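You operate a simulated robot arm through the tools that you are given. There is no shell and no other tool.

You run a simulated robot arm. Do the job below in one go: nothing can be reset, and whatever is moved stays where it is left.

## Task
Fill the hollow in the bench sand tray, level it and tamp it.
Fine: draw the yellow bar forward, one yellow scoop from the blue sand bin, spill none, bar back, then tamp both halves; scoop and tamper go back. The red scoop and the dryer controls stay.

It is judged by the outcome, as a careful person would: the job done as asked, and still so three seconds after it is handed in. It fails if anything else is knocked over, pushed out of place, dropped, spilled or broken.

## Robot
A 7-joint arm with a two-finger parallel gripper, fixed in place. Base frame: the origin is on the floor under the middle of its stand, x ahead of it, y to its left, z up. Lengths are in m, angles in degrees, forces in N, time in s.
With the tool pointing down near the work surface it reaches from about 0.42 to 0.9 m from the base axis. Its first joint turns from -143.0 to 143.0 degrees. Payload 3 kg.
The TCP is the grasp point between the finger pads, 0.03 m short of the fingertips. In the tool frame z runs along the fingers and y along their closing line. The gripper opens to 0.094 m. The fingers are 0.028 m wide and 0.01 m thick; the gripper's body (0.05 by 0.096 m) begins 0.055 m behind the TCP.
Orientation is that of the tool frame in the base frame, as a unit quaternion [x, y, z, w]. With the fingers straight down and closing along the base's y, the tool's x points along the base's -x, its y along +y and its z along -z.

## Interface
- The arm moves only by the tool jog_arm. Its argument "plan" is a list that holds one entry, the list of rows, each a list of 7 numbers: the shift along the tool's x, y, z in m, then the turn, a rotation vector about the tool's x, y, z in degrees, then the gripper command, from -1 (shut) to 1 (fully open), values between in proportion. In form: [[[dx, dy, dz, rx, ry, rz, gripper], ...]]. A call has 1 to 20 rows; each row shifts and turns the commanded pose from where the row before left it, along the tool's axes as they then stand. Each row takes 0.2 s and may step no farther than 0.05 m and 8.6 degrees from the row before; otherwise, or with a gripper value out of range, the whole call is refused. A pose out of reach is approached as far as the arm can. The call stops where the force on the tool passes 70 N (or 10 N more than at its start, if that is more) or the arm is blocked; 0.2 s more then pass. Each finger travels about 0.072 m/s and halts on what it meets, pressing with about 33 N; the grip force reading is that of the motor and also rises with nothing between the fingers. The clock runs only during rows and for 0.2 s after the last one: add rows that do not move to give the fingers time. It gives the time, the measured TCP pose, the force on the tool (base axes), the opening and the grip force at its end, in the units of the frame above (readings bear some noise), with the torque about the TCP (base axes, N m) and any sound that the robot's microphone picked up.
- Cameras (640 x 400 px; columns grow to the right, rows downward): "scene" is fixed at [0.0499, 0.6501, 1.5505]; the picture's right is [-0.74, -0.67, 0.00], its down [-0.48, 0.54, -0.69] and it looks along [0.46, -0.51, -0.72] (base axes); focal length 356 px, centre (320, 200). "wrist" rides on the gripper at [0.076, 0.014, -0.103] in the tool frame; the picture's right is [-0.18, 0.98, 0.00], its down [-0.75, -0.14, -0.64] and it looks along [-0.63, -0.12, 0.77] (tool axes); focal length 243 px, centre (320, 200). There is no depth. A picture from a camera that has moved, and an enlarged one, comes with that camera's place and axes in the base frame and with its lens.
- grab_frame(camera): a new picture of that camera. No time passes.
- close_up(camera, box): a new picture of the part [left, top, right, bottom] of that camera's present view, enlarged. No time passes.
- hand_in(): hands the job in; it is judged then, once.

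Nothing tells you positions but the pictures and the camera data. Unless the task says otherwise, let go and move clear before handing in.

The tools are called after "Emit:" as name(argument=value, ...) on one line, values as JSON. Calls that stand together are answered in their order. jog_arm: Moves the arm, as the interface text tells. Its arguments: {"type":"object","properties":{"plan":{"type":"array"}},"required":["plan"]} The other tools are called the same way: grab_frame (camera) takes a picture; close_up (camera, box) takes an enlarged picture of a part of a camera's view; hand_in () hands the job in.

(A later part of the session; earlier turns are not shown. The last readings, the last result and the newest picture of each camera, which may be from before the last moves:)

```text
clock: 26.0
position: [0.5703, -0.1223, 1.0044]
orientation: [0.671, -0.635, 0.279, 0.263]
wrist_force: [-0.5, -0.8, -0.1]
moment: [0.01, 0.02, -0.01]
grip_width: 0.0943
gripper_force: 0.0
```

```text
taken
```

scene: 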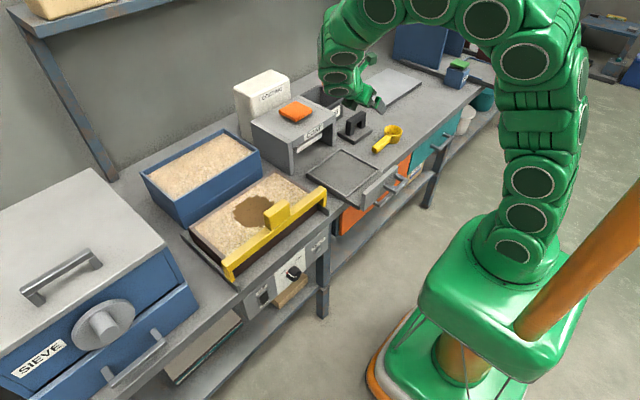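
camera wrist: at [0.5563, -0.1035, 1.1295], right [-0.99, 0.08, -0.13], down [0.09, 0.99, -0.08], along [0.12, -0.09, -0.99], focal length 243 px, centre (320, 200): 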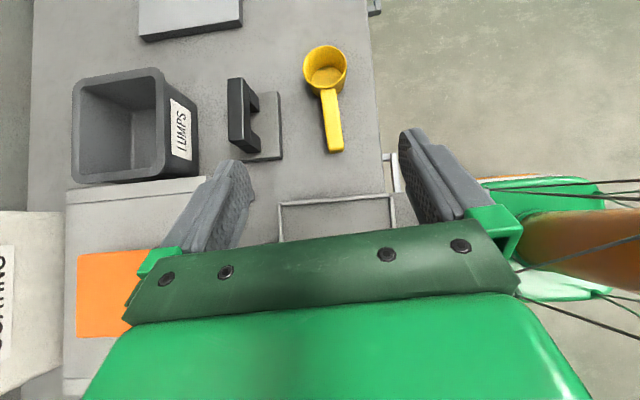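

Now the wrist camera looks straight down at the scoop and tamper. I'll zoom in for precise positions.

Emit:
close_up(camera="wrist", box=[280, 30, 380, 170])

Emit:
close_up(camera="wrist", box=[200, 50, 340, 190])

```text
2.86 times, centred on (330, 100) of wrist
camera zoom: at [0.5563, -0.1035, 1.1295], right [-0.99, 0.08, -0.13], down [0.09, 0.99, -0.08], along [0.12, -0.09, -0.99], focal length 693 px, centre (291, 486)
```

zoom: 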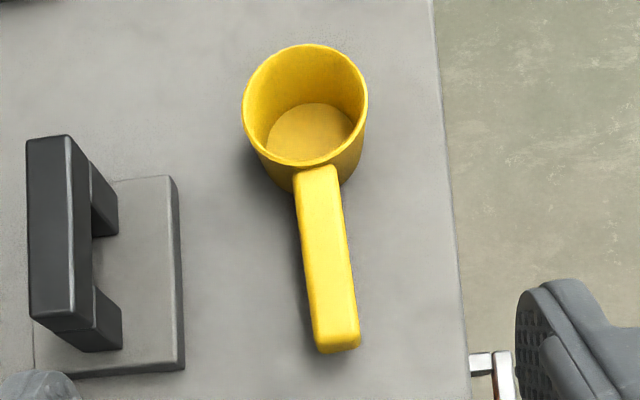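

```text
2.86 times, centred on (270, 120) of wrist
camera zoom: at [0.5563, -0.1035, 1.1295], right [-0.99, 0.08, -0.13], down [0.09, 0.99, -0.08], along [0.12, -0.09, -0.99], focal length 693 px, centre (463, 429)
```

zoom: 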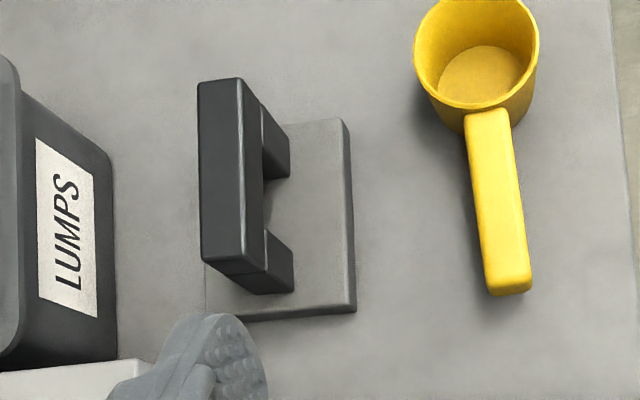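

The scoop cup centre is about (0.5765, -0.335), and its handle runs from there to (0.571, -0.21), top z about 0.784. I'll move to a pre-grasp point 10 cm back along the tool axis.

Emit:
jog_arm(plan=[[[-0.01735, 0.0012, 0.0357, 0, 0, 0, 1], [-0.01735, 0.0012, 0.0357, 0, 0, 0, 1], [-0.01735, 0.0012, 0.0357, 0, 0, 0, 1], [-0.01735, 0.0012, 0.0357, 0, 0, 0, 1], [0, 0, 0, 0, 0, 0, 1], [0, 0, 0, 0, 0, 0, 1]]])

Emit:
grab_frame(camera="wrist")

Emit:
close_up(camera="scene", box=[320, 70, 440, 170])

```text
clock: 27.4
position: [0.5649, -0.1711, 0.8507]
orientation: [0.671, -0.636, 0.277, 0.263]
wrist_force: [0.1, 1.4, 0.3]
moment: [0.03, 0.02, -0.01]
grip_width: 0.0941
gripper_force: 0.0
```

```text
taken
camera wrist: at [0.5516, -0.1529, 0.9771], right [-0.99, 0.08, -0.13], down [0.09, 0.99, -0.08], along [0.12, -0.09, -0.99], focal length 243 px, centre (320, 200)
```

wrist: 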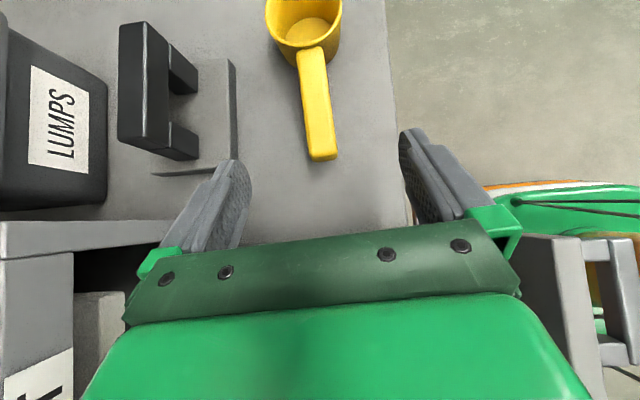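

```text
4.00 times, centred on (380, 120) of scene
camera zoom: at [0.0499, 0.6501, 1.5505], right [-0.74, -0.67, 0.0], down [-0.48, 0.54, -0.69], along [0.46, -0.51, -0.72], focal length 1426 px, centre (80, 520)
```

zoom: 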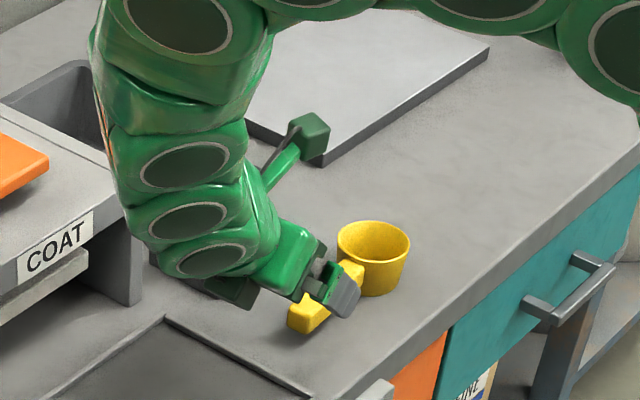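

Emit:
close_up(camera="wrist", box=[260, 40, 390, 170])

```text
3.08 times, centred on (325, 105) of wrist
camera zoom: at [0.5516, -0.1529, 0.9771], right [-0.99, 0.08, -0.13], down [0.09, 0.99, -0.08], along [0.12, -0.09, -0.99], focal length 746 px, centre (305, 492)
```

zoom: 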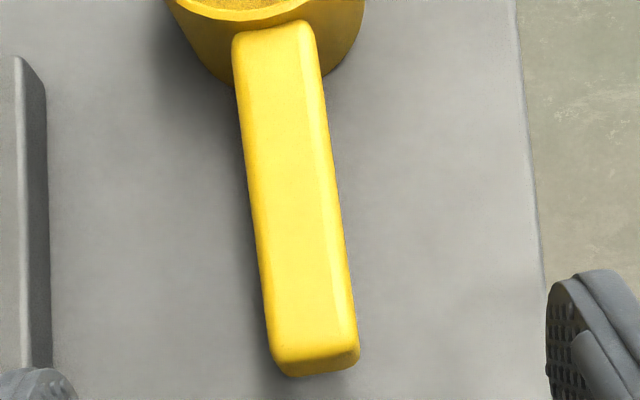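

Emit:
jog_arm(plan=[[[0, -0.002, 0, 0, 0, 0, 1], [0, 0, 0, 0, 0, 0, 1]]])

Emit:
jog_arm(plan=[[[0, 0, 0, 0, 0, 0, 1]]])

Emit:
jog_arm(plan=[[[0, 0, 0, 0, 0, 0, 1]]])

```text
clock: 28.0
position: [0.568, -0.1713, 0.8522]
orientation: [0.671, -0.635, 0.279, 0.263]
wrist_force: [0.1, 0.0, -0.9]
moment: [-0.03, 0.02, 0.02]
grip_width: 0.0943
gripper_force: 0.1
```

```text
clock: 28.4
position: [0.5674, -0.1723, 0.8511]
orientation: [0.671, -0.635, 0.278, 0.263]
wrist_force: [0.9, 0.4, -0.2]
moment: [0.0, -0.02, 0.02]
grip_width: 0.0938
gripper_force: 0.0
```

```text
clock: 28.8
position: [0.5686, -0.1734, 0.8518]
orientation: [0.671, -0.635, 0.278, 0.263]
wrist_force: [-0.2, -0.4, -0.1]
moment: [0.04, -0.01, 0.0]
grip_width: 0.0941
gripper_force: 0.1
```

I'm averaging (0.568, -0.172, 0.852), so the remaining approach is about 9.9 cm along the tool axis. I'll advance slowly.

Emit:
jog_arm(plan=[[[0.0043, 0, 0.02, 0, 0, 0, 1], [0, 0, 0.02, 0, 0, 0, 1], [0, 0, 0.02, 0, 0, 0, 1], [0, 0, 0.018, 0, 0, 0, 1], [0, 0, 0.012, 0, 0, 0, 1], [0, 0, 0, 0, 0, 0, 1], [0, 0, 0, 0, 0, 0, 1]]])

Emit:
grab_frame(camera="wrist")

Emit:
close_up(camera="scene", box=[340, 90, 440, 170])

```text
clock: 30.4
position: [0.5731, -0.2394, 0.7935]
orientation: [0.671, -0.635, 0.278, 0.263]
wrist_force: [-0.1, 0.5, -0.6]
moment: [0.02, 0.0, -0.03]
grip_width: 0.0937
gripper_force: 0.3
```

```text
taken
camera wrist: at [0.5593, -0.2204, 0.9191], right [-0.99, 0.08, -0.13], down [0.09, 0.99, -0.08], along [0.12, -0.09, -0.99], focal length 243 px, centre (320, 200)
```

wrist: 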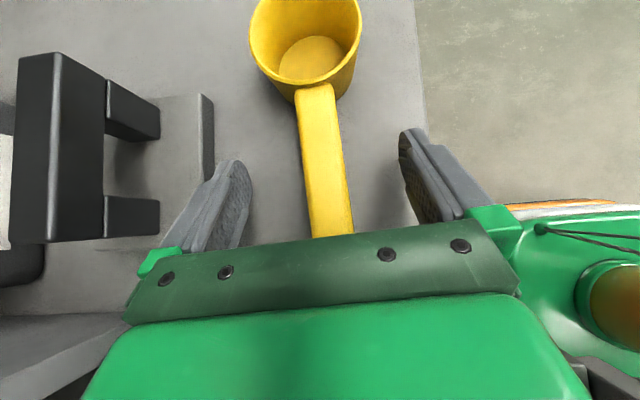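

```text
5.00 times, centred on (390, 130) of scene
camera zoom: at [0.0499, 0.6501, 1.5505], right [-0.74, -0.67, 0.0], down [-0.48, 0.54, -0.69], along [0.46, -0.51, -0.72], focal length 1782 px, centre (-30, 550)
```

zoom: 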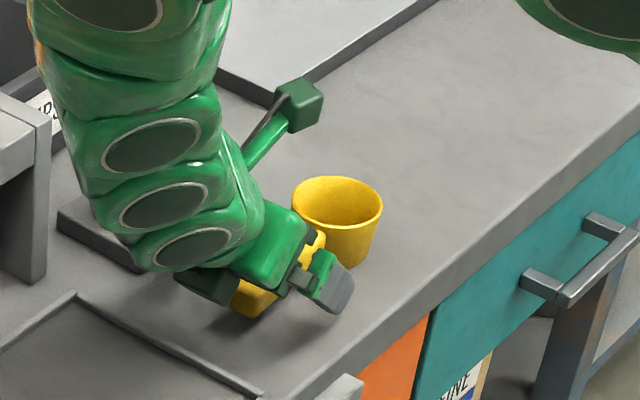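

Clearances look good. I'll advance the last 9 mm and close on the handle.

Emit:
jog_arm(plan=[[[0, 0, 0.005, 0, 0, 0, 1], [0, 0, 0.004, 0, 0, 0, 1], [0, 0, 0, 0, 0, 0, 0.6], [0, 0, 0, 0, 0, 0, 0.2], [0, 0, 0, 0, 0, 0, -0.1], [0, 0, 0, 0, 0, 0, -0.3]]])

Emit:
grab_frame(camera="wrist")

```text
clock: 31.8
position: [0.575, -0.247, 0.7875]
orientation: [0.671, -0.635, 0.278, 0.263]
wrist_force: [0.5, -0.8, 0.3]
moment: [-0.02, -0.02, -0.01]
grip_width: 0.0327
gripper_force: 0.0
```

```text
taken
camera wrist: at [0.5602, -0.2278, 0.9136], right [-0.99, 0.08, -0.13], down [0.09, 0.99, -0.08], along [0.12, -0.09, -0.99], focal length 243 px, centre (320, 200)
```

wrist: 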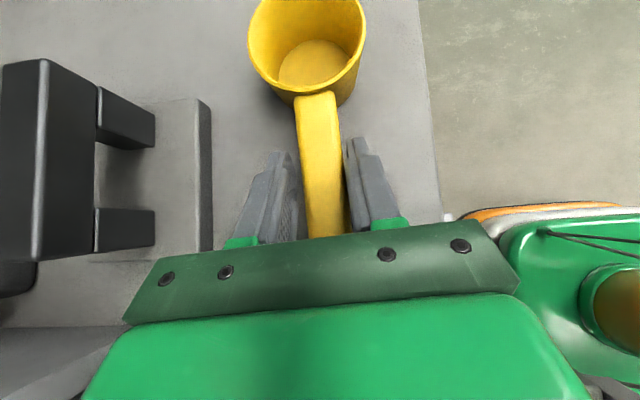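

Emit:
jog_arm(plan=[[[0, 0, 0, 0, 0, 0, -0.45], [0, 0, 0, 0, 0, 0, -0.55], [0, 0, 0, 0, 0, 0, -1], [0, 0, 0, 0, 0, 0, -1]]])

Emit:
jog_arm(plan=[[[0, 0, 0, 0, 0, 0, -1]]])

Emit:
grab_frame(camera="wrist")

```text
clock: 32.8
position: [0.5748, -0.246, 0.788]
orientation: [0.67, -0.636, 0.278, 0.263]
wrist_force: [-1.5, 0.1, 1.3]
moment: [-0.1, 0.07, -0.05]
grip_width: 0.0274
gripper_force: 33.2
```

```text
clock: 33.2
position: [0.575, -0.2472, 0.7877]
orientation: [0.671, -0.635, 0.278, 0.263]
wrist_force: [-1.1, 0.8, 1.3]
moment: [-0.09, 0.08, -0.05]
grip_width: 0.0275
gripper_force: 33.0
```

```text
taken
camera wrist: at [0.5602, -0.2277, 0.9137], right [-0.99, 0.08, -0.13], down [0.09, 0.99, -0.08], along [0.12, -0.09, -0.99], focal length 243 px, centre (320, 200)
```

wrist: 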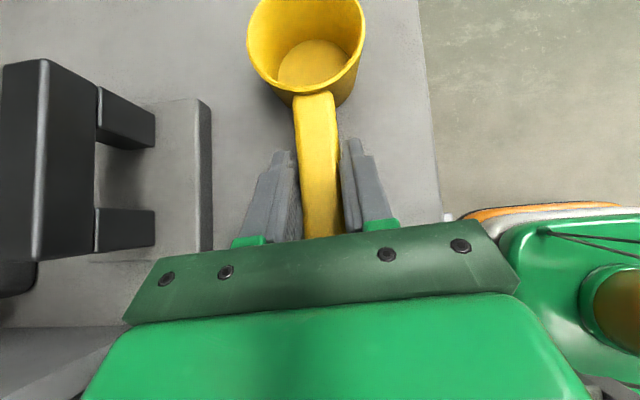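

The handle is gripped at 0.0275 wide with 33 N. I'll lift it straight up gently and check that it stays level.

Emit:
jog_arm(plan=[[[0.0071, 0, -0.0071, 0, 0, 0, -1], [0.0141, 0, -0.0141, 0, 0, 0, -1], [0.0212, 0, -0.0212, 0, 0, 0, -1], [0.0283, 0, -0.0283, 0, 0, 0, -1], [0.0283, 0, -0.0283, 0, 0, 0, -1], [0.0283, 0, -0.0283, 0, 0, 0, -1], [0, 0, 0, 0, 0, 0, -1]]])

Emit:
grab_frame(camera="wrist")

Emit:
close_up(camera="scene", box=[320, 60, 440, 160])

```text
clock: 34.8
position: [0.5706, -0.2494, 0.9674]
orientation: [0.671, -0.635, 0.278, 0.263]
wrist_force: [-0.1, 0.0, -1.0]
moment: [0.01, 0.01, -0.05]
grip_width: 0.0275
gripper_force: 32.6
```

```text
taken
camera wrist: at [0.5559, -0.2309, 1.0941], right [-0.99, 0.08, -0.13], down [0.09, 0.99, -0.08], along [0.12, -0.09, -0.99], focal length 243 px, centre (320, 200)
```

wrist: 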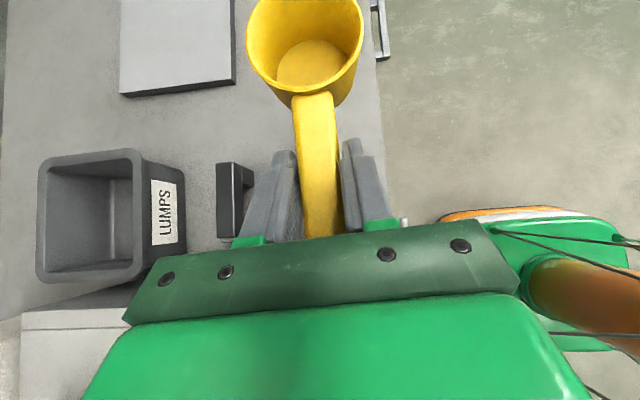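

```text
4.00 times, centred on (380, 110) of scene
camera zoom: at [0.0499, 0.6501, 1.5505], right [-0.74, -0.67, 0.0], down [-0.48, 0.54, -0.69], along [0.46, -0.51, -0.72], focal length 1426 px, centre (80, 560)
```

zoom: 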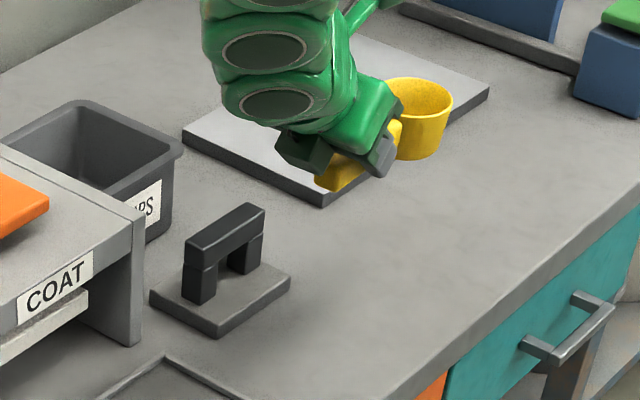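

The scoop is held firmly and level. I'll move to open space near (0.52, 0, 1.02), then turn the cup around about the vertical in two stages so it can point +y in the bin.

Emit:
jog_arm(plan=[[[-0.0238, 0.006, -0.0356, 0, 0, 0, -1], [-0.0238, 0.006, -0.0356, 0, 0, 0, -1], [-0.0238, 0.006, -0.0356, 0, 0, 0, -1], [-0.0238, 0.006, -0.0356, 0, 0, 0, -1], [-0.0238, 0.006, -0.0356, 0, 0, 0, -1], [-0.0238, 0.006, -0.0356, 0, 0, 0, -1], [0, 0, 0, 0, 0, 0, -1]]])

Emit:
jog_arm(plan=[[[0, 0, 0, -5.888, 0, 5.888, -1], [0, 0, 0, -5.888, 0, 5.888, -1], [0, 0, 0, -5.888, 0, 5.888, -1], [0, 0, 0, -5.888, 0, 5.888, -1], [0, 0, 0, -5.888, 0, 5.888, -1], [0, 0, 0, -5.888, 0, 5.888, -1], [0, 0, 0, -5.888, 0, 5.888, -1], [0, 0, 0, -5.888, 0, 5.888, -1], [0, 0, 0, -5.888, 0, 5.888, -1], [0, 0, 0, -5.888, 0, 5.888, -1], [0, 0, 0, -5.888, 0, 5.888, -1], [0, 0, 0, 0, 0, 0, -1]]])

Emit:
grab_frame(camera="wrist")

Emit:
grab_frame(camera="scene")

```text
clock: 36.4
position: [0.5241, 0.0058, 1.0155]
orientation: [0.671, -0.635, 0.279, 0.263]
wrist_force: [-0.6, -0.1, -0.9]
moment: [0.02, -0.02, 0.02]
grip_width: 0.0276
gripper_force: 32.9
```

```text
clock: 39.0
position: [0.524, 0.0039, 1.0172]
orientation: [-0.011, 0.924, -0.005, -0.382]
wrist_force: [0.2, 0.1, -0.7]
moment: [-0.01, -0.09, -0.03]
grip_width: 0.0275
gripper_force: 32.7
```

```text
taken
camera wrist: at [0.5436, 0.0191, 1.143], right [0.11, 0.99, -0.13], down [0.99, -0.12, -0.08], along [-0.09, -0.12, -0.99], focal length 243 px, centre (320, 200)
```

wrist: 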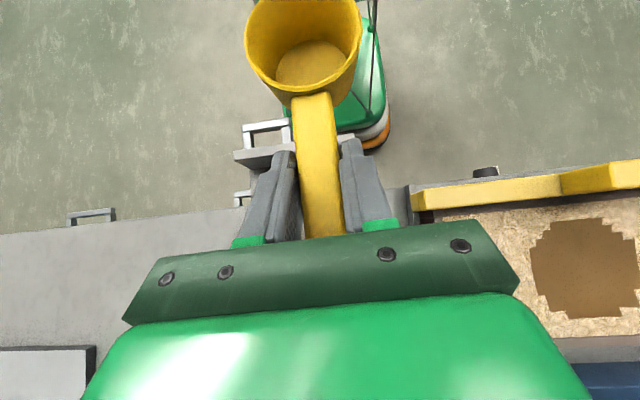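

```text
taken
```

scene: 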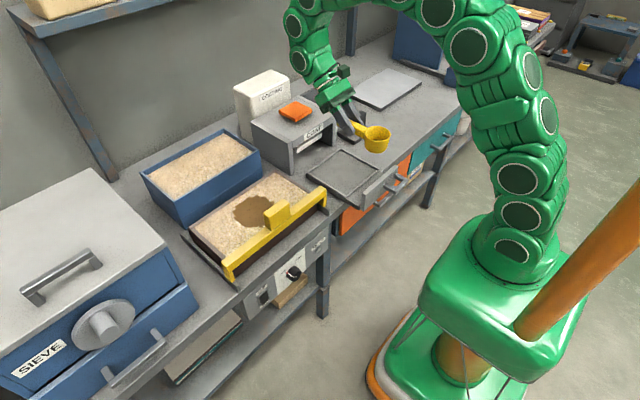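

The half turn went well. I'll continue the rotation so the cup points +y.

Emit:
jog_arm(plan=[[[0, 0, 0, -5.888, 0, 5.888, -1], [0, 0, 0, -5.888, 0, 5.888, -1], [0, 0, 0, -5.888, 0, 5.888, -1], [0, 0, 0, -5.888, 0, 5.888, -1], [0, 0, 0, -5.888, 0, 5.888, -1], [0, 0, 0, -5.888, 0, 5.888, -1], [0, 0, 0, -5.888, 0, 5.888, -1], [0, 0, 0, -5.888, 0, 5.888, -1], [0, 0, 0, -5.888, 0, 5.888, -1], [0, 0, 0, -5.888, 0, 5.888, -1], [0, 0, 0, -5.888, 0, 5.888, -1], [0, 0, 0, 0, 0, 0, -1]]])

Emit:
grab_frame(camera="wrist")

Emit:
grab_frame(camera="scene")

```text
clock: 41.6
position: [0.5238, 0.0034, 1.0159]
orientation: [0.654, 0.652, 0.271, -0.271]
wrist_force: [-0.2, -0.2, -0.9]
moment: [-0.05, 0.02, -0.02]
grip_width: 0.0275
gripper_force: 32.9
```

```text
taken
camera wrist: at [0.5398, -0.0145, 1.1422], right [0.98, -0.13, -0.13], down [-0.14, -0.99, -0.08], along [-0.12, 0.1, -0.99], focal length 243 px, centre (320, 200)
```

wrist: 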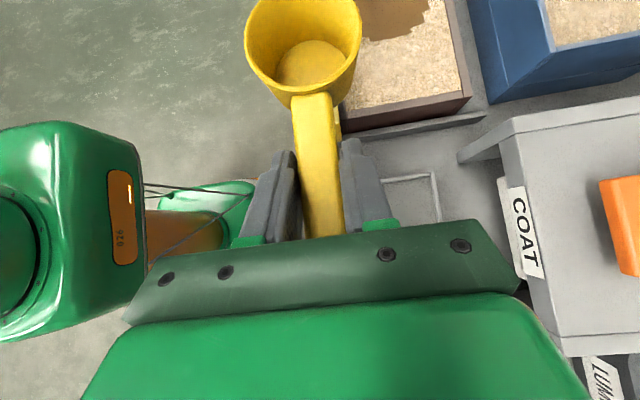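

```text
taken
```

scene: 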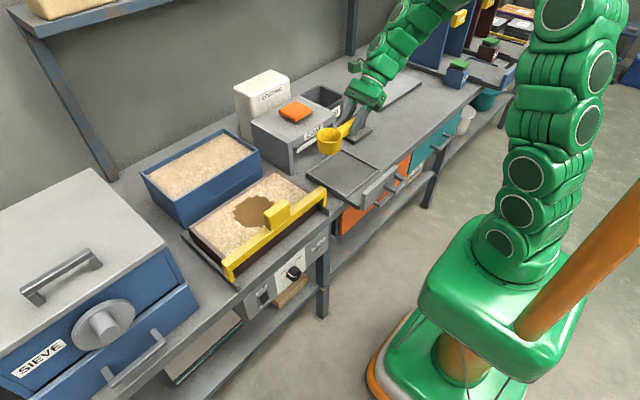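

The scoop now points +y with tool x = (0, 0.71, 0.71). I'll carry it, still empty, to above the bin, well clear of everything.

Emit:
jog_arm(plan=[[[0.0178, 0.03533, 0.0155, 0, 0, 0, -1], [0.0178, 0.03533, 0.0155, 0, 0, 0, -1], [0.0178, 0.03533, 0.0155, 0, 0, 0, -1], [0.0178, 0.03533, 0.0155, 0, 0, 0, -1], [0.0178, 0.03533, 0.0155, 0, 0, 0, -1], [0.0178, 0.03533, 0.0155, 0, 0, 0, -1], [0.0178, 0.03533, 0.0155, 0, 0, 0, -1], [0.0178, 0.03533, 0.0155, 0, 0, 0, -1], [0.0178, 0.03533, 0.0155, 0, 0, 0, -1], [0, 0, 0, 0, 0, 0, -1], [0, 0, 0, 0, 0, 0, -1]]])

Emit:
grab_frame(camera="wrist")

Emit:
grab_frame(camera="scene")

```text
clock: 44.0
position: [0.8444, 0.2144, 1.0339]
orientation: [0.654, 0.653, 0.271, -0.27]
wrist_force: [0.5, 0.1, -1.0]
moment: [-0.08, 0.02, -0.02]
grip_width: 0.0277
gripper_force: 33.1
```

```text
taken
camera wrist: at [0.8595, 0.1971, 1.1609], right [0.98, -0.13, -0.13], down [-0.14, -0.99, -0.08], along [-0.12, 0.1, -0.99], focal length 243 px, centre (320, 200)
```

wrist: 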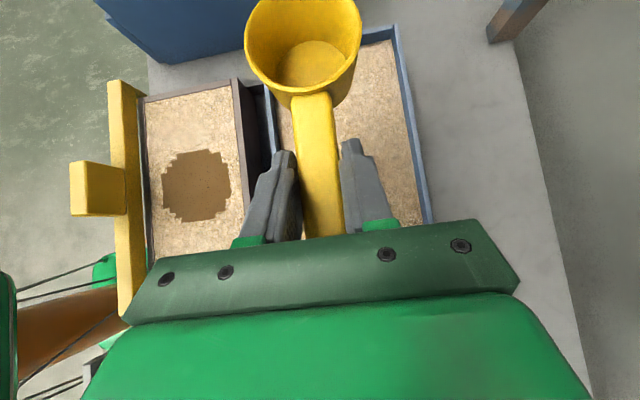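

```text
taken
```

scene: 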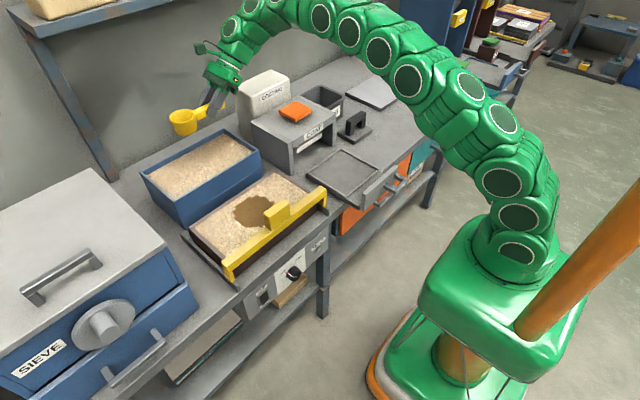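

Emit:
close_up(camera="wrist", box=[130, 0, 450, 230])

Emit:
close_up(camera="scene", box=[130, 50, 290, 220])

```text
1.74 times, centred on (290, 115) of wrist
camera zoom: at [0.8595, 0.1971, 1.1609], right [0.98, -0.13, -0.13], down [-0.14, -0.99, -0.08], along [-0.12, 0.1, -0.99], focal length 422 px, centre (372, 348)
```

zoom: 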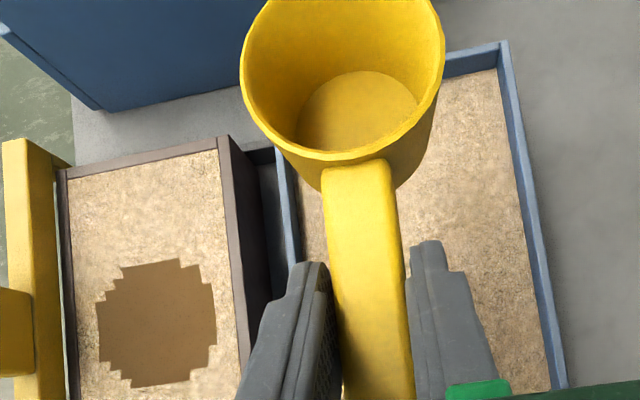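

```text
2.35 times, centred on (210, 135) of scene
camera zoom: at [0.0499, 0.6501, 1.5505], right [-0.74, -0.67, 0.0], down [-0.48, 0.54, -0.69], along [0.46, -0.51, -0.72], focal length 839 px, centre (579, 353)
```

zoom: 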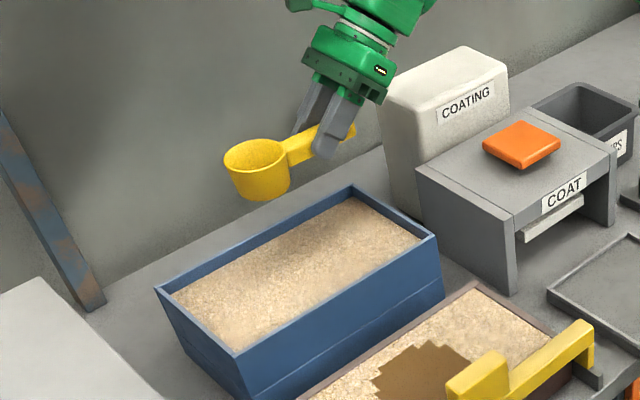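

The bin's inside spans roughly x 0.783–0.94 and y 0.15–0.42, and the cup is at x about 0.847. I'll pitch the cup down 45°, which brings the gripper vertical, then descend to just above the sand.

Emit:
jog_arm(plan=[[[0, 0, 0, 0, -7.5, 0, -1], [0, 0, 0, 0, -7.5, 0, -1], [0, 0, 0, 0, -7.5, 0, -1], [0, 0, 0, 0, -7.5, 0, -1], [0, 0, 0, 0, -7.5, 0, -1], [0, 0, 0, 0, -7.5, 0, -1], [0, 0, 0.02, 0, 0, 0, -1], [0, 0, 0.02, 0, 0, 0, -1], [0, 0, 0.02, 0, 0, 0, -1], [0, 0, 0, 0, 0, 0, -1], [0, 0, 0, 0, 0, 0, -1]]])

Emit:
close_up(camera="scene", box=[130, 50, 290, 220])

Emit:
grab_frame(camera="wrist")

```text
clock: 46.4
position: [0.8443, 0.2148, 0.9693]
orientation: [0.707, 0.707, 0.0, 0.0]
wrist_force: [0.0, -0.1, -0.9]
moment: [-0.01, -0.02, 0.03]
grip_width: 0.0274
gripper_force: 32.7
```

```text
2.35 times, centred on (210, 135) of scene
camera zoom: at [0.0499, 0.6501, 1.5505], right [-0.74, -0.67, 0.0], down [-0.48, 0.54, -0.69], along [0.46, -0.51, -0.72], focal length 839 px, centre (579, 353)
```

zoom: 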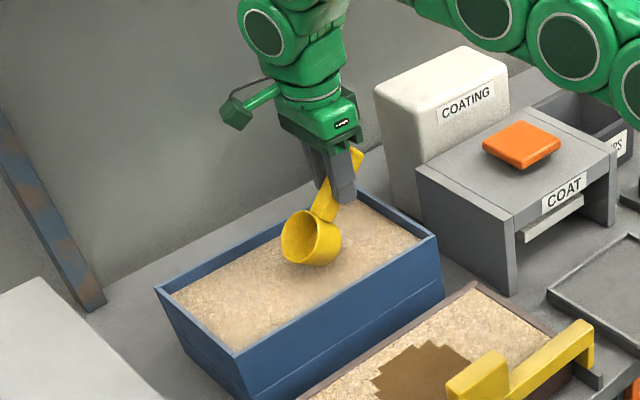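

```text
taken
camera wrist: at [0.8599, 0.2911, 1.0726], right [0.98, -0.19, 0.0], down [-0.14, -0.75, 0.64], along [-0.12, -0.63, -0.77], focal length 243 px, centre (320, 200)
```

wrist: 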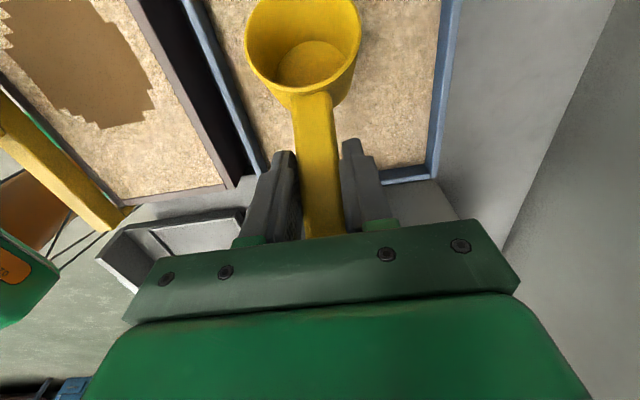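

The cup is over the sand, angled for digging. I'll descend slowly and watch the force for how the sand behaves.

Emit:
jog_arm(plan=[[[0, 0, 0.008, 0, 0, 0, -1], [0, 0, 0.008, 0, 0, 0, -1], [0, 0, 0.008, 0, 0, 0, -1], [0, 0, 0.008, 0, 0, 0, -1], [0, 0, 0.008, 0, 0, 0, -1]]])

Emit:
close_up(camera="scene", box=[150, 90, 270, 190])

Emit:
close_up(camera="wrist", box=[190, 0, 450, 200])

```text
clock: 47.6
position: [0.8443, 0.2153, 0.9329]
orientation: [0.708, 0.707, 0.0, 0.0]
wrist_force: [0.4, -0.2, -0.8]
moment: [-0.01, -0.01, 0.02]
grip_width: 0.0277
gripper_force: 32.7
```

```text
4.00 times, centred on (210, 140) of scene
camera zoom: at [0.0499, 0.6501, 1.5505], right [-0.74, -0.67, 0.0], down [-0.48, 0.54, -0.69], along [0.46, -0.51, -0.72], focal length 1426 px, centre (760, 440)
```

zoom: 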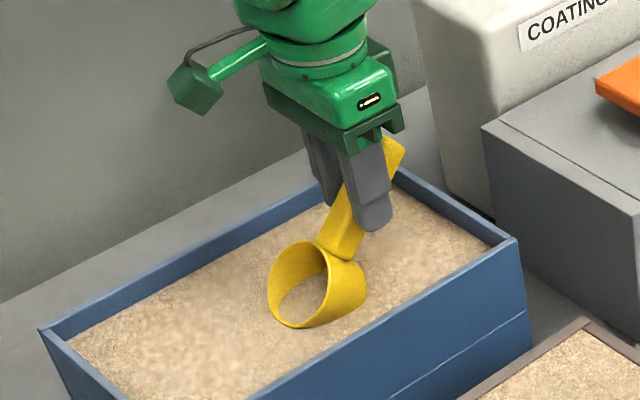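

```text
2.00 times, centred on (320, 100) of wrist
camera zoom: at [0.859, 0.2913, 1.0341], right [0.98, -0.19, 0.0], down [-0.14, -0.75, 0.64], along [-0.12, -0.63, -0.77], focal length 485 px, centre (320, 400)
```

zoom: 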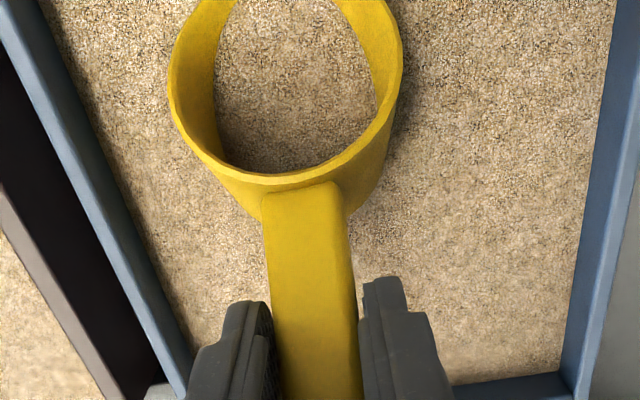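

The sand offers no resistance and the front lip is at the surface. I'll plunge the rest of the way, then push forward while levelling the cup under the sand.

Emit:
jog_arm(plan=[[[0, 0, 0.009, 0, 0, 0, -1], [0, 0, 0.009, 0, 0, 0, -1], [0, 0, 0.009, 0, 0, 0, -1], [0, 0, 0.009, 0, 0, 0, -1], [0, 0, 0, 0, 0, 0, -1]]])

Emit:
close_up(camera="scene", box=[150, 90, 270, 190])

```text
clock: 48.8
position: [0.8449, 0.2147, 0.8957]
orientation: [0.707, 0.707, 0.001, 0.0]
wrist_force: [0.7, -8.2, 19.2]
moment: [0.51, -0.06, -0.04]
grip_width: 0.0274
gripper_force: 33.1
```

```text
4.00 times, centred on (210, 140) of scene
camera zoom: at [0.0499, 0.6501, 1.5505], right [-0.74, -0.67, 0.0], down [-0.48, 0.54, -0.69], along [0.46, -0.51, -0.72], focal length 1426 px, centre (760, 440)
```

zoom: 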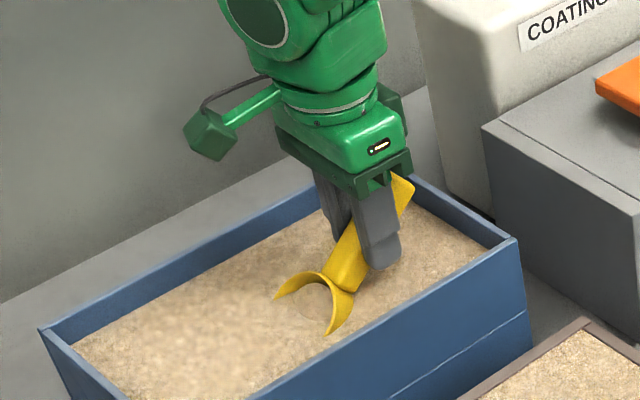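

There is light contact, about 19 N, probably near the bin floor. I'll lift 4 mm and then do the forward push and levelling.

Emit:
jog_arm(plan=[[[0, 0, -0.005, 0, 0, 0, -1], [0.004, 0, 0.003, 0, 7.5, 0, -1], [0.002, 0, 0.008, 0, 7.5, 0, -1]]])

Emit:
close_up(camera="scene", box=[150, 90, 270, 190])

Emit:
close_up(camera="wrist", box=[190, 0, 450, 200])

```text
clock: 49.6
position: [0.8442, 0.2207, 0.8902]
orientation: [0.701, 0.7, 0.094, -0.093]
wrist_force: [0.6, 0.5, -2.3]
moment: [-0.11, 0.01, 0.03]
grip_width: 0.0275
gripper_force: 33.3
```

```text
4.00 times, centred on (210, 140) of scene
camera zoom: at [0.0499, 0.6501, 1.5505], right [-0.74, -0.67, 0.0], down [-0.48, 0.54, -0.69], along [0.46, -0.51, -0.72], focal length 1426 px, centre (760, 440)
```

zoom: 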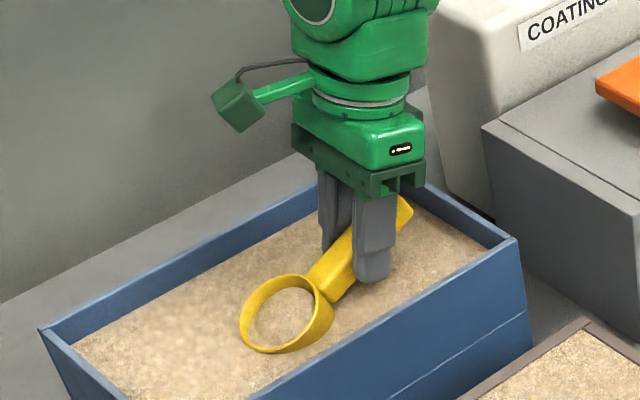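

```text
2.00 times, centred on (320, 100) of wrist
camera zoom: at [0.8591, 0.2692, 1.0072], right [0.98, -0.18, -0.05], down [-0.14, -0.89, 0.42], along [-0.12, -0.41, -0.9], focal length 485 px, centre (320, 400)
```

zoom: 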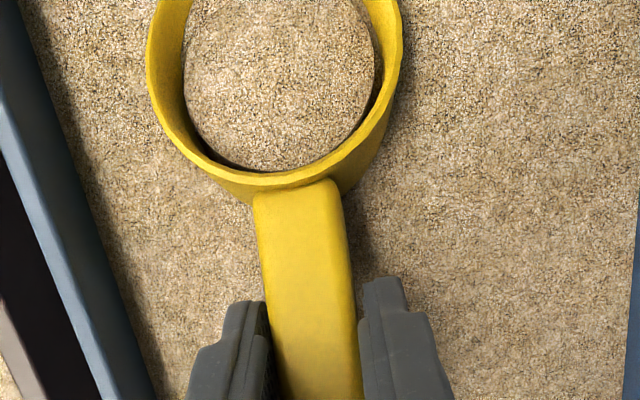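

The cup shows sand in it. I'll finish levelling with the rim kept below the surface so the scoop fills completely.

Emit:
jog_arm(plan=[[[-0.0033, 0, 0.016, 0, 7.5, 0, -1], [-0.0019, 0, 0.0132, 0, 7.5, 0, -1], [-0.0024, 0, 0.0117, 0, 7.5, 0, -1], [0, 0, 0, 0, 0, 0, -1]]])

Emit:
close_up(camera="scene", box=[150, 90, 270, 190])

Emit:
close_up(camera="wrist", box=[190, 0, 450, 200])

```text
clock: 50.6
position: [0.8455, 0.2305, 0.8476]
orientation: [0.67, 0.669, 0.228, -0.228]
wrist_force: [-0.3, -0.3, -2.2]
moment: [-0.09, 0.0, 0.0]
grip_width: 0.0274
gripper_force: 32.9
```

```text
4.00 times, centred on (210, 140) of scene
camera zoom: at [0.0499, 0.6501, 1.5505], right [-0.74, -0.67, 0.0], down [-0.48, 0.54, -0.69], along [0.46, -0.51, -0.72], focal length 1426 px, centre (760, 440)
```

zoom: 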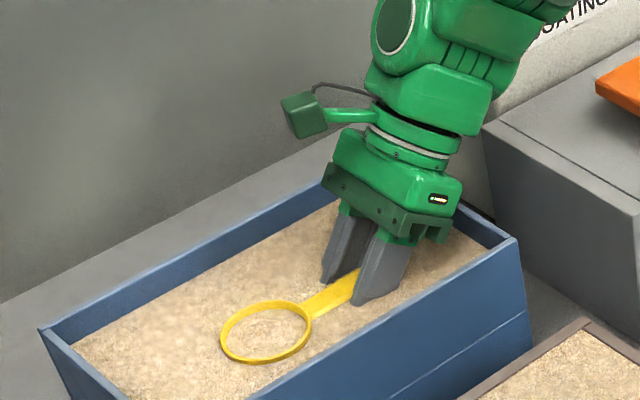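

```text
2.00 times, centred on (320, 100) of wrist
camera zoom: at [0.8604, 0.2286, 0.9753], right [0.98, -0.15, -0.11], down [-0.14, -0.99, 0.05], along [-0.12, -0.03, -0.99], focal length 485 px, centre (320, 400)
```

zoom: 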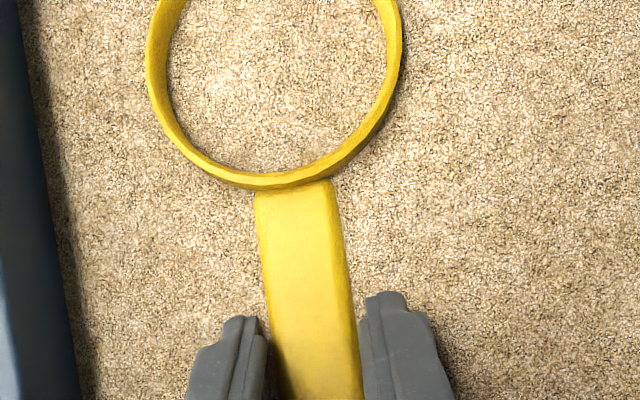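

The rim is about flush with the sand. I'll level fully while dipping a few millimetres more, then lift slowly and level.

Emit:
jog_arm(plan=[[[-0.0035, 0, 0.0111, 0, 7.5, 0, -1], [0, 0, 0, 0, 0, 0, -1]]])

Emit:
close_up(camera="wrist", box=[190, 0, 450, 200])

```text
clock: 51.2
position: [0.8449, 0.2338, 0.8374]
orientation: [0.653, 0.653, 0.272, -0.271]
wrist_force: [-2.4, 4.0, 10.7]
moment: [-1.6, 0.12, -0.27]
grip_width: 0.0276
gripper_force: 33.3
```

```text
2.00 times, centred on (320, 100) of wrist
camera zoom: at [0.8599, 0.2163, 0.9634], right [0.98, -0.13, -0.13], down [-0.14, -0.99, -0.08], along [-0.12, 0.1, -0.99], focal length 485 px, centre (320, 400)
```

zoom: 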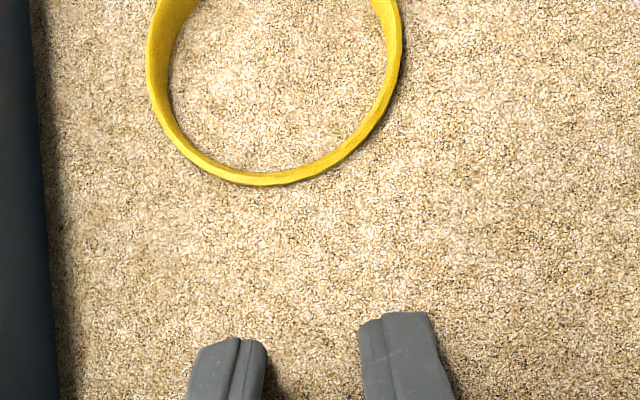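

There's a light contact of about 11 N on the gripper's rear side, likely near the bin wall rim. I'll lift straight up right away, keeping the cup level.

Emit:
jog_arm(plan=[[[0.0035, 0, -0.0035, 0, 0, 0, -1], [0.0035, 0, -0.0035, 0, 0, 0, -1], [0.0035, 0, -0.0035, 0, 0, 0, -1], [0.0057, 0, -0.0057, 0, 0, 0, -1], [0.0071, 0, -0.0071, 0, 0, 0, -1], [0.0071, 0, -0.0071, 0, 0, 0, -1], [0, 0, 0, 0, 0, 0, -1]]])

Emit:
close_up(camera="scene", box=[130, 70, 290, 200])

Emit:
grab_frame(camera="wrist")

```text
clock: 52.8
position: [0.843, 0.233, 0.8804]
orientation: [0.653, 0.653, 0.271, -0.27]
wrist_force: [-0.8, -0.1, -2.0]
moment: [-0.12, -0.02, -0.01]
grip_width: 0.0273
gripper_force: 32.8
```

```text
3.08 times, centred on (210, 135) of scene
camera zoom: at [0.0499, 0.6501, 1.5505], right [-0.74, -0.67, 0.0], down [-0.48, 0.54, -0.69], along [0.46, -0.51, -0.72], focal length 1097 px, centre (658, 400)
```

zoom: 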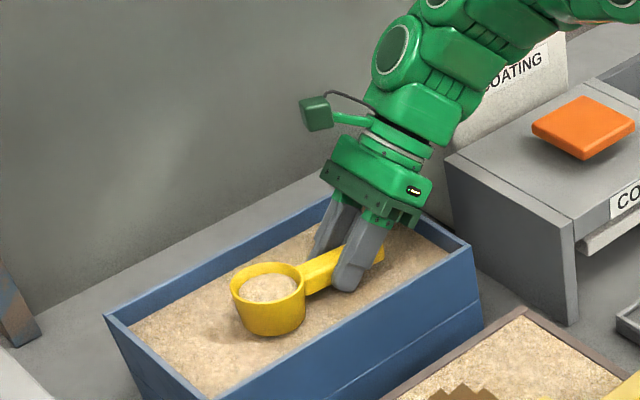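

```text
taken
camera wrist: at [0.8578, 0.2147, 1.0067], right [0.98, -0.13, -0.13], down [-0.14, -0.99, -0.08], along [-0.12, 0.1, -0.99], focal length 243 px, centre (320, 200)
```

wrist: 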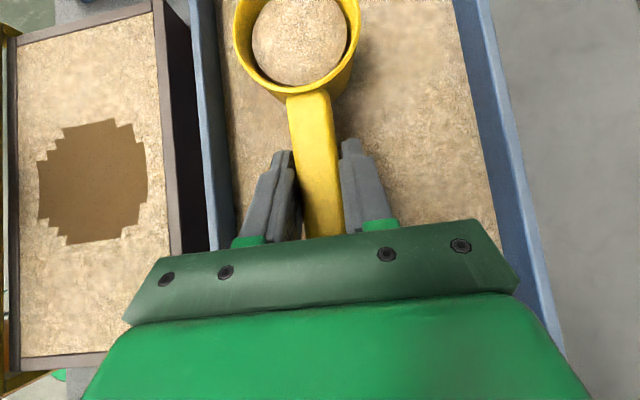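

The cup is full with a level heap and nothing looks spilled. I'll lift slowly and compare the bin against earlier pictures to make sure it hasn't shifted.

Emit:
jog_arm(plan=[[[0.0106, 0, -0.0106, 0, 0, 0, -1], [0.0141, 0, -0.0141, 0, 0, 0, -1], [0.0141, 0, -0.0141, 0, 0, 0, -1], [0.0141, 0, -0.0141, 0, 0, 0, -1], [0.0141, 0, -0.0141, 0, 0, 0, -1], [0.0141, 0, -0.0141, 0, 0, 0, -1], [0.0106, 0, -0.0106, 0, 0, 0, -1], [0, 0, 0, 0, 0, 0, -1]]])

Emit:
close_up(camera="scene", box=[140, 100, 340, 225])

Emit:
grab_frame(camera="scene")

Emit:
grab_frame(camera="wrist")

```text
clock: 54.6
position: [0.8434, 0.2324, 1.0112]
orientation: [0.655, 0.652, 0.271, -0.27]
wrist_force: [-0.2, 0.1, -2.0]
moment: [-0.17, 0.0, 0.0]
grip_width: 0.0275
gripper_force: 33.2
```

```text
3.20 times, centred on (240, 162) of scene
camera zoom: at [0.0499, 0.6501, 1.5505], right [-0.74, -0.67, 0.0], down [-0.48, 0.54, -0.69], along [0.46, -0.51, -0.72], focal length 1141 px, centre (576, 320)
```

zoom: 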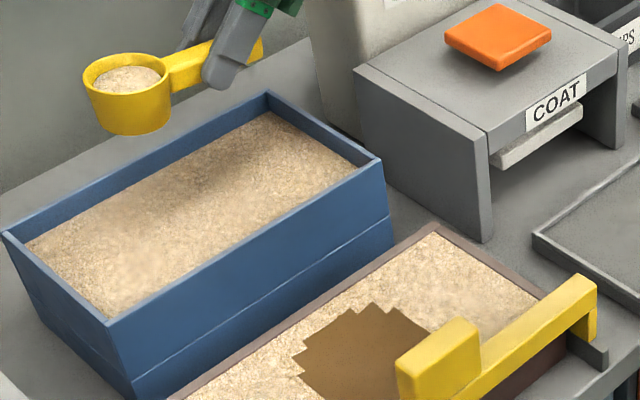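

```text
taken
```

scene: 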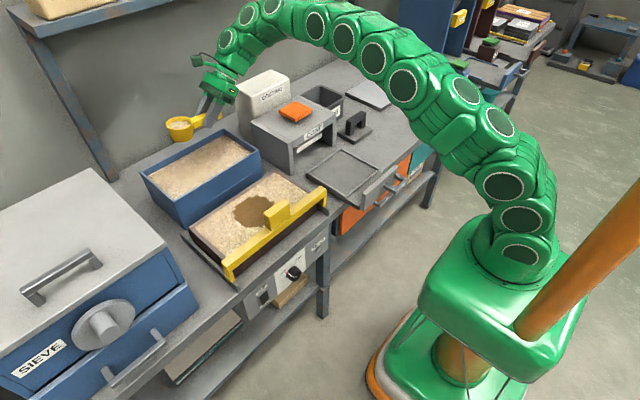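

```text
taken
camera wrist: at [0.859, 0.2151, 1.1371], right [0.98, -0.13, -0.13], down [-0.14, -0.99, -0.08], along [-0.12, 0.1, -0.99], focal length 243 px, centre (320, 200)
```

wrist: 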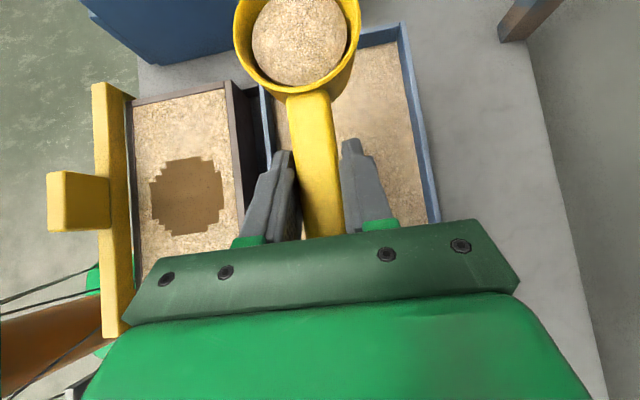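

The bin corners are exactly where they were, so it didn't move. I'll now carry the full scoop level and slowly to the turning spot.

Emit:
jog_arm(plan=[[[-0.0045, -0.0094, -0.005, 0, 0, 0, -1], [-0.0091, -0.0189, -0.01, 0, 0, 0, -1], [-0.0091, -0.0189, -0.01, 0, 0, 0, -1], [-0.0091, -0.0189, -0.01, 0, 0, 0, -1], [-0.0091, -0.0189, -0.01, 0, 0, 0, -1], [-0.0091, -0.0189, -0.01, 0, 0, 0, -1], [-0.0091, -0.0189, -0.01, 0, 0, 0, -1], [-0.0091, -0.0189, -0.01, 0, 0, 0, -1], [-0.0091, -0.0189, -0.01, 0, 0, 0, -1], [-0.0091, -0.0189, -0.01, 0, 0, 0, -1], [-0.0091, -0.0189, -0.01, 0, 0, 0, -1], [-0.0091, -0.0189, -0.01, 0, 0, 0, -1], [-0.0091, -0.0189, -0.01, 0, 0, 0, -1], [-0.0091, -0.0189, -0.01, 0, 0, 0, -1], [-0.0091, -0.0189, -0.01, 0, 0, 0, -1], [-0.0045, -0.0094, -0.005, 0, 0, 0, -1], [0, 0, 0, 0, 0, 0, -1]]])

Emit:
jog_arm(plan=[[[0, 0, 0, 3, 0, -3, -1], [0, 0, 0, 5, 0, -5, -1], [0, 0, 0, 5, 0, -5, -1], [0, 0, 0, 5, 0, -5, -1], [0, 0, 0, 5, 0, -5, -1], [0, 0, 0, 5, 0, -5, -1], [0, 0, 0, 5, 0, -5, -1], [0, 0, 0, 5, 0, -5, -1], [0, 0, 0, 5, 0, -5, -1], [0, 0, 0, 5, 0, -5, -1], [0, 0, 0, 5, 0, -5, -1], [0, 0, 0, 5, 0, -5, -1], [0, 0, 0, 5, 0, -5, -1], [0, 0, 0, 3, 0, -3, -1], [0, 0, 0, 0, 0, 0, -1]]])

Emit:
grab_frame(camera="wrist")

Emit:
grab_frame(camera="scene")

```text
clock: 58.2
position: [0.5608, 0.0315, 1.0206]
orientation: [0.653, 0.653, 0.271, -0.271]
wrist_force: [0.0, 0.2, -2.0]
moment: [-0.13, 0.0, 0.03]
grip_width: 0.0277
gripper_force: 32.9
```

```text
clock: 61.4
position: [0.5549, 0.0319, 1.0122]
orientation: [-0.026, 0.923, -0.011, -0.383]
wrist_force: [-0.2, 0.0, -1.3]
moment: [-0.04, -0.11, 0.0]
grip_width: 0.0277
gripper_force: 33.1
out of reach, approached as far as the arm can: row 13
```

```text
taken
camera wrist: at [0.5738, 0.0481, 1.1384], right [0.07, 0.99, -0.13], down [0.99, -0.08, -0.08], along [-0.09, -0.12, -0.99], focal length 243 px, centre (320, 200)
```

wrist: 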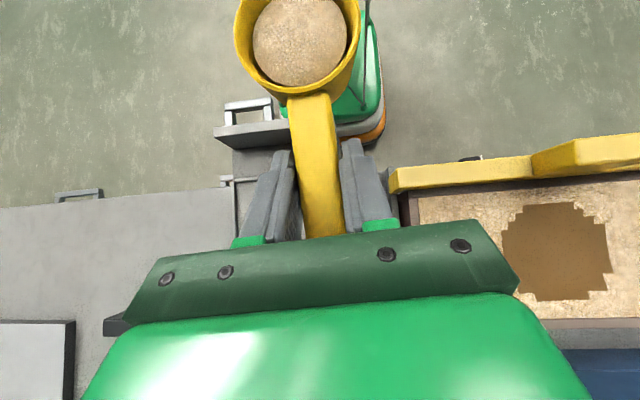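

```text
taken
```

scene: 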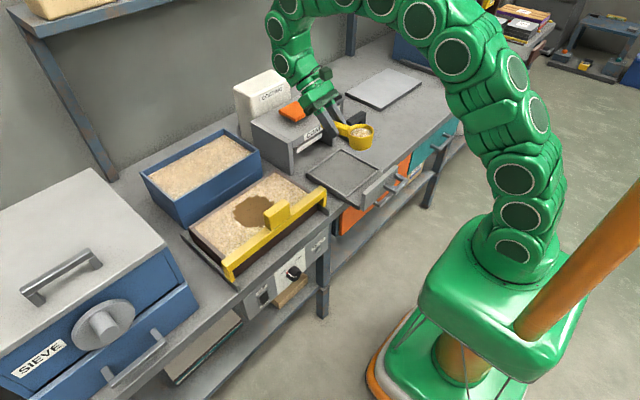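

Rotation is half done and the sand is level. One row touched the reach limit, so I'll back off 4 cm toward the robot and finish the turn until the cup points -y.

Emit:
jog_arm(plan=[[[0.0071, 0, 0.0071, 0, 0, 0, -1], [0.0141, 0, 0.0141, 0, 0, 0, -1], [0.0071, 0, 0.0071, 0, 0, 0, -1], [0, 0, 0, 3, 0, -3, -1], [0, 0, 0, 5, 0, -5, -1], [0, 0, 0, 5, 0, -5, -1], [0, 0, 0, 5, 0, -5, -1], [0, 0, 0, 5, 0, -5, -1], [0, 0, 0, 5, 0, -5, -1], [0, 0, 0, 5, 0, -5, -1], [0, 0, 0, 5, 0, -5, -1], [0, 0, 0, 5, 0, -5, -1], [0, 0, 0, 5, 0, -5, -1], [0, 0, 0, 5, 0, -5, -1], [0, 0, 0, 5, 0, -5, -1], [0, 0, 0, 3, 0, -3, -1], [0, 0, 0, 0, 0, 0, -1]]])

Emit:
grab_frame(camera="wrist")

Emit:
grab_frame(camera="scene")

```text
clock: 65.0
position: [0.5152, 0.0293, 1.0136]
orientation: [-0.651, 0.655, -0.27, -0.271]
wrist_force: [0.1, 1.5, -1.1]
moment: [0.1, 0.0, -0.01]
grip_width: 0.0275
gripper_force: 32.9
```

```text
taken
camera wrist: at [0.5021, 0.0487, 1.1387], right [-0.98, 0.14, -0.13], down [0.15, 0.99, -0.08], along [0.12, -0.1, -0.99], focal length 243 px, centre (320, 200)
```

wrist: 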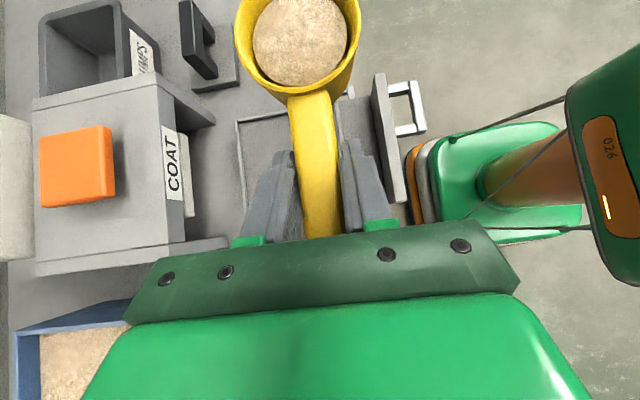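

```text
taken
```

scene: 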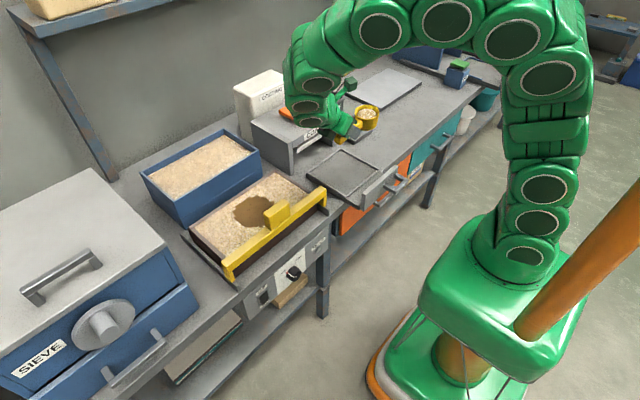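

The cup points -y and is full and level. The hollow centre is about (0.629, 0.28). I'll carry the scoop over the tray with the cup above the hollow, staying high because of the sieve at y > 0.54.

Emit:
jog_arm(plan=[[[-0.0082, -0.0033, -0.0072, 0, 0, 0, -1], [-0.0165, -0.0066, -0.0145, 0, 0, 0, -1], [-0.0165, -0.0066, -0.0145, 0, 0, 0, -1], [-0.0165, -0.0066, -0.0145, 0, 0, 0, -1], [-0.0165, -0.0066, -0.0145, 0, 0, 0, -1], [-0.0165, -0.0066, -0.0145, 0, 0, 0, -1], [-0.0165, -0.0066, -0.0145, 0, 0, 0, -1], [-0.0165, -0.0066, -0.0145, 0, 0, 0, -1], [-0.0165, -0.0066, -0.0145, 0, 0, 0, -1], [-0.0165, -0.0066, -0.0145, 0, 0, 0, -1], [-0.0165, -0.0066, -0.0145, 0, 0, 0, -1], [-0.0165, -0.0066, -0.0145, 0, 0, 0, -1], [0, 0, 0, 0, 0, 0, -1]]])

Emit:
grab_frame(camera="wrist")

Emit:
grab_frame(camera="scene")

```text
clock: 67.8
position: [0.5936, 0.2818, 0.9969]
orientation: [-0.65, 0.656, -0.269, -0.273]
wrist_force: [-0.5, -0.3, -2.5]
moment: [0.12, -0.05, -0.01]
grip_width: 0.0275
gripper_force: 32.6
```

```text
taken
camera wrist: at [0.5799, 0.3007, 1.1225], right [-0.98, 0.14, -0.13], down [0.15, 0.99, -0.08], along [0.12, -0.1, -0.99], focal length 243 px, centre (320, 200)
```

wrist: 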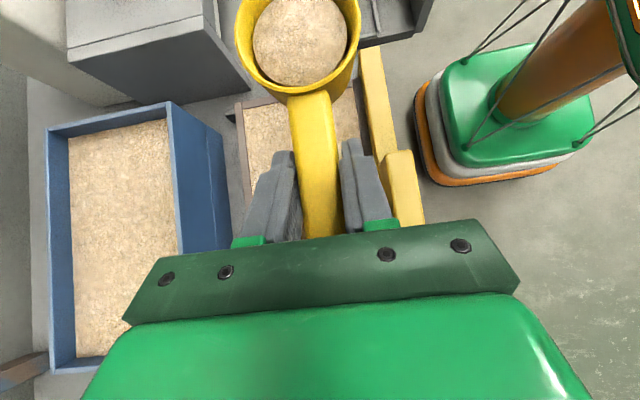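

```text
taken
```

scene: 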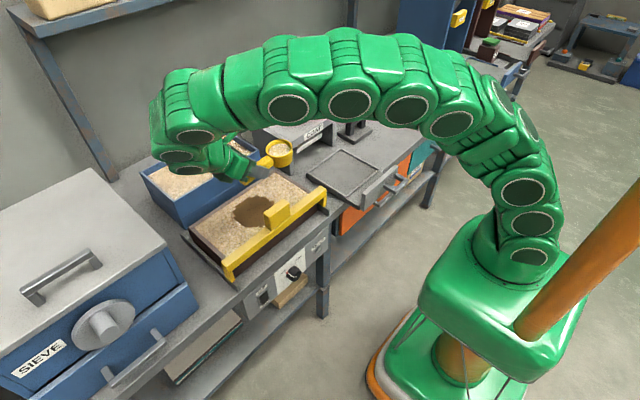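

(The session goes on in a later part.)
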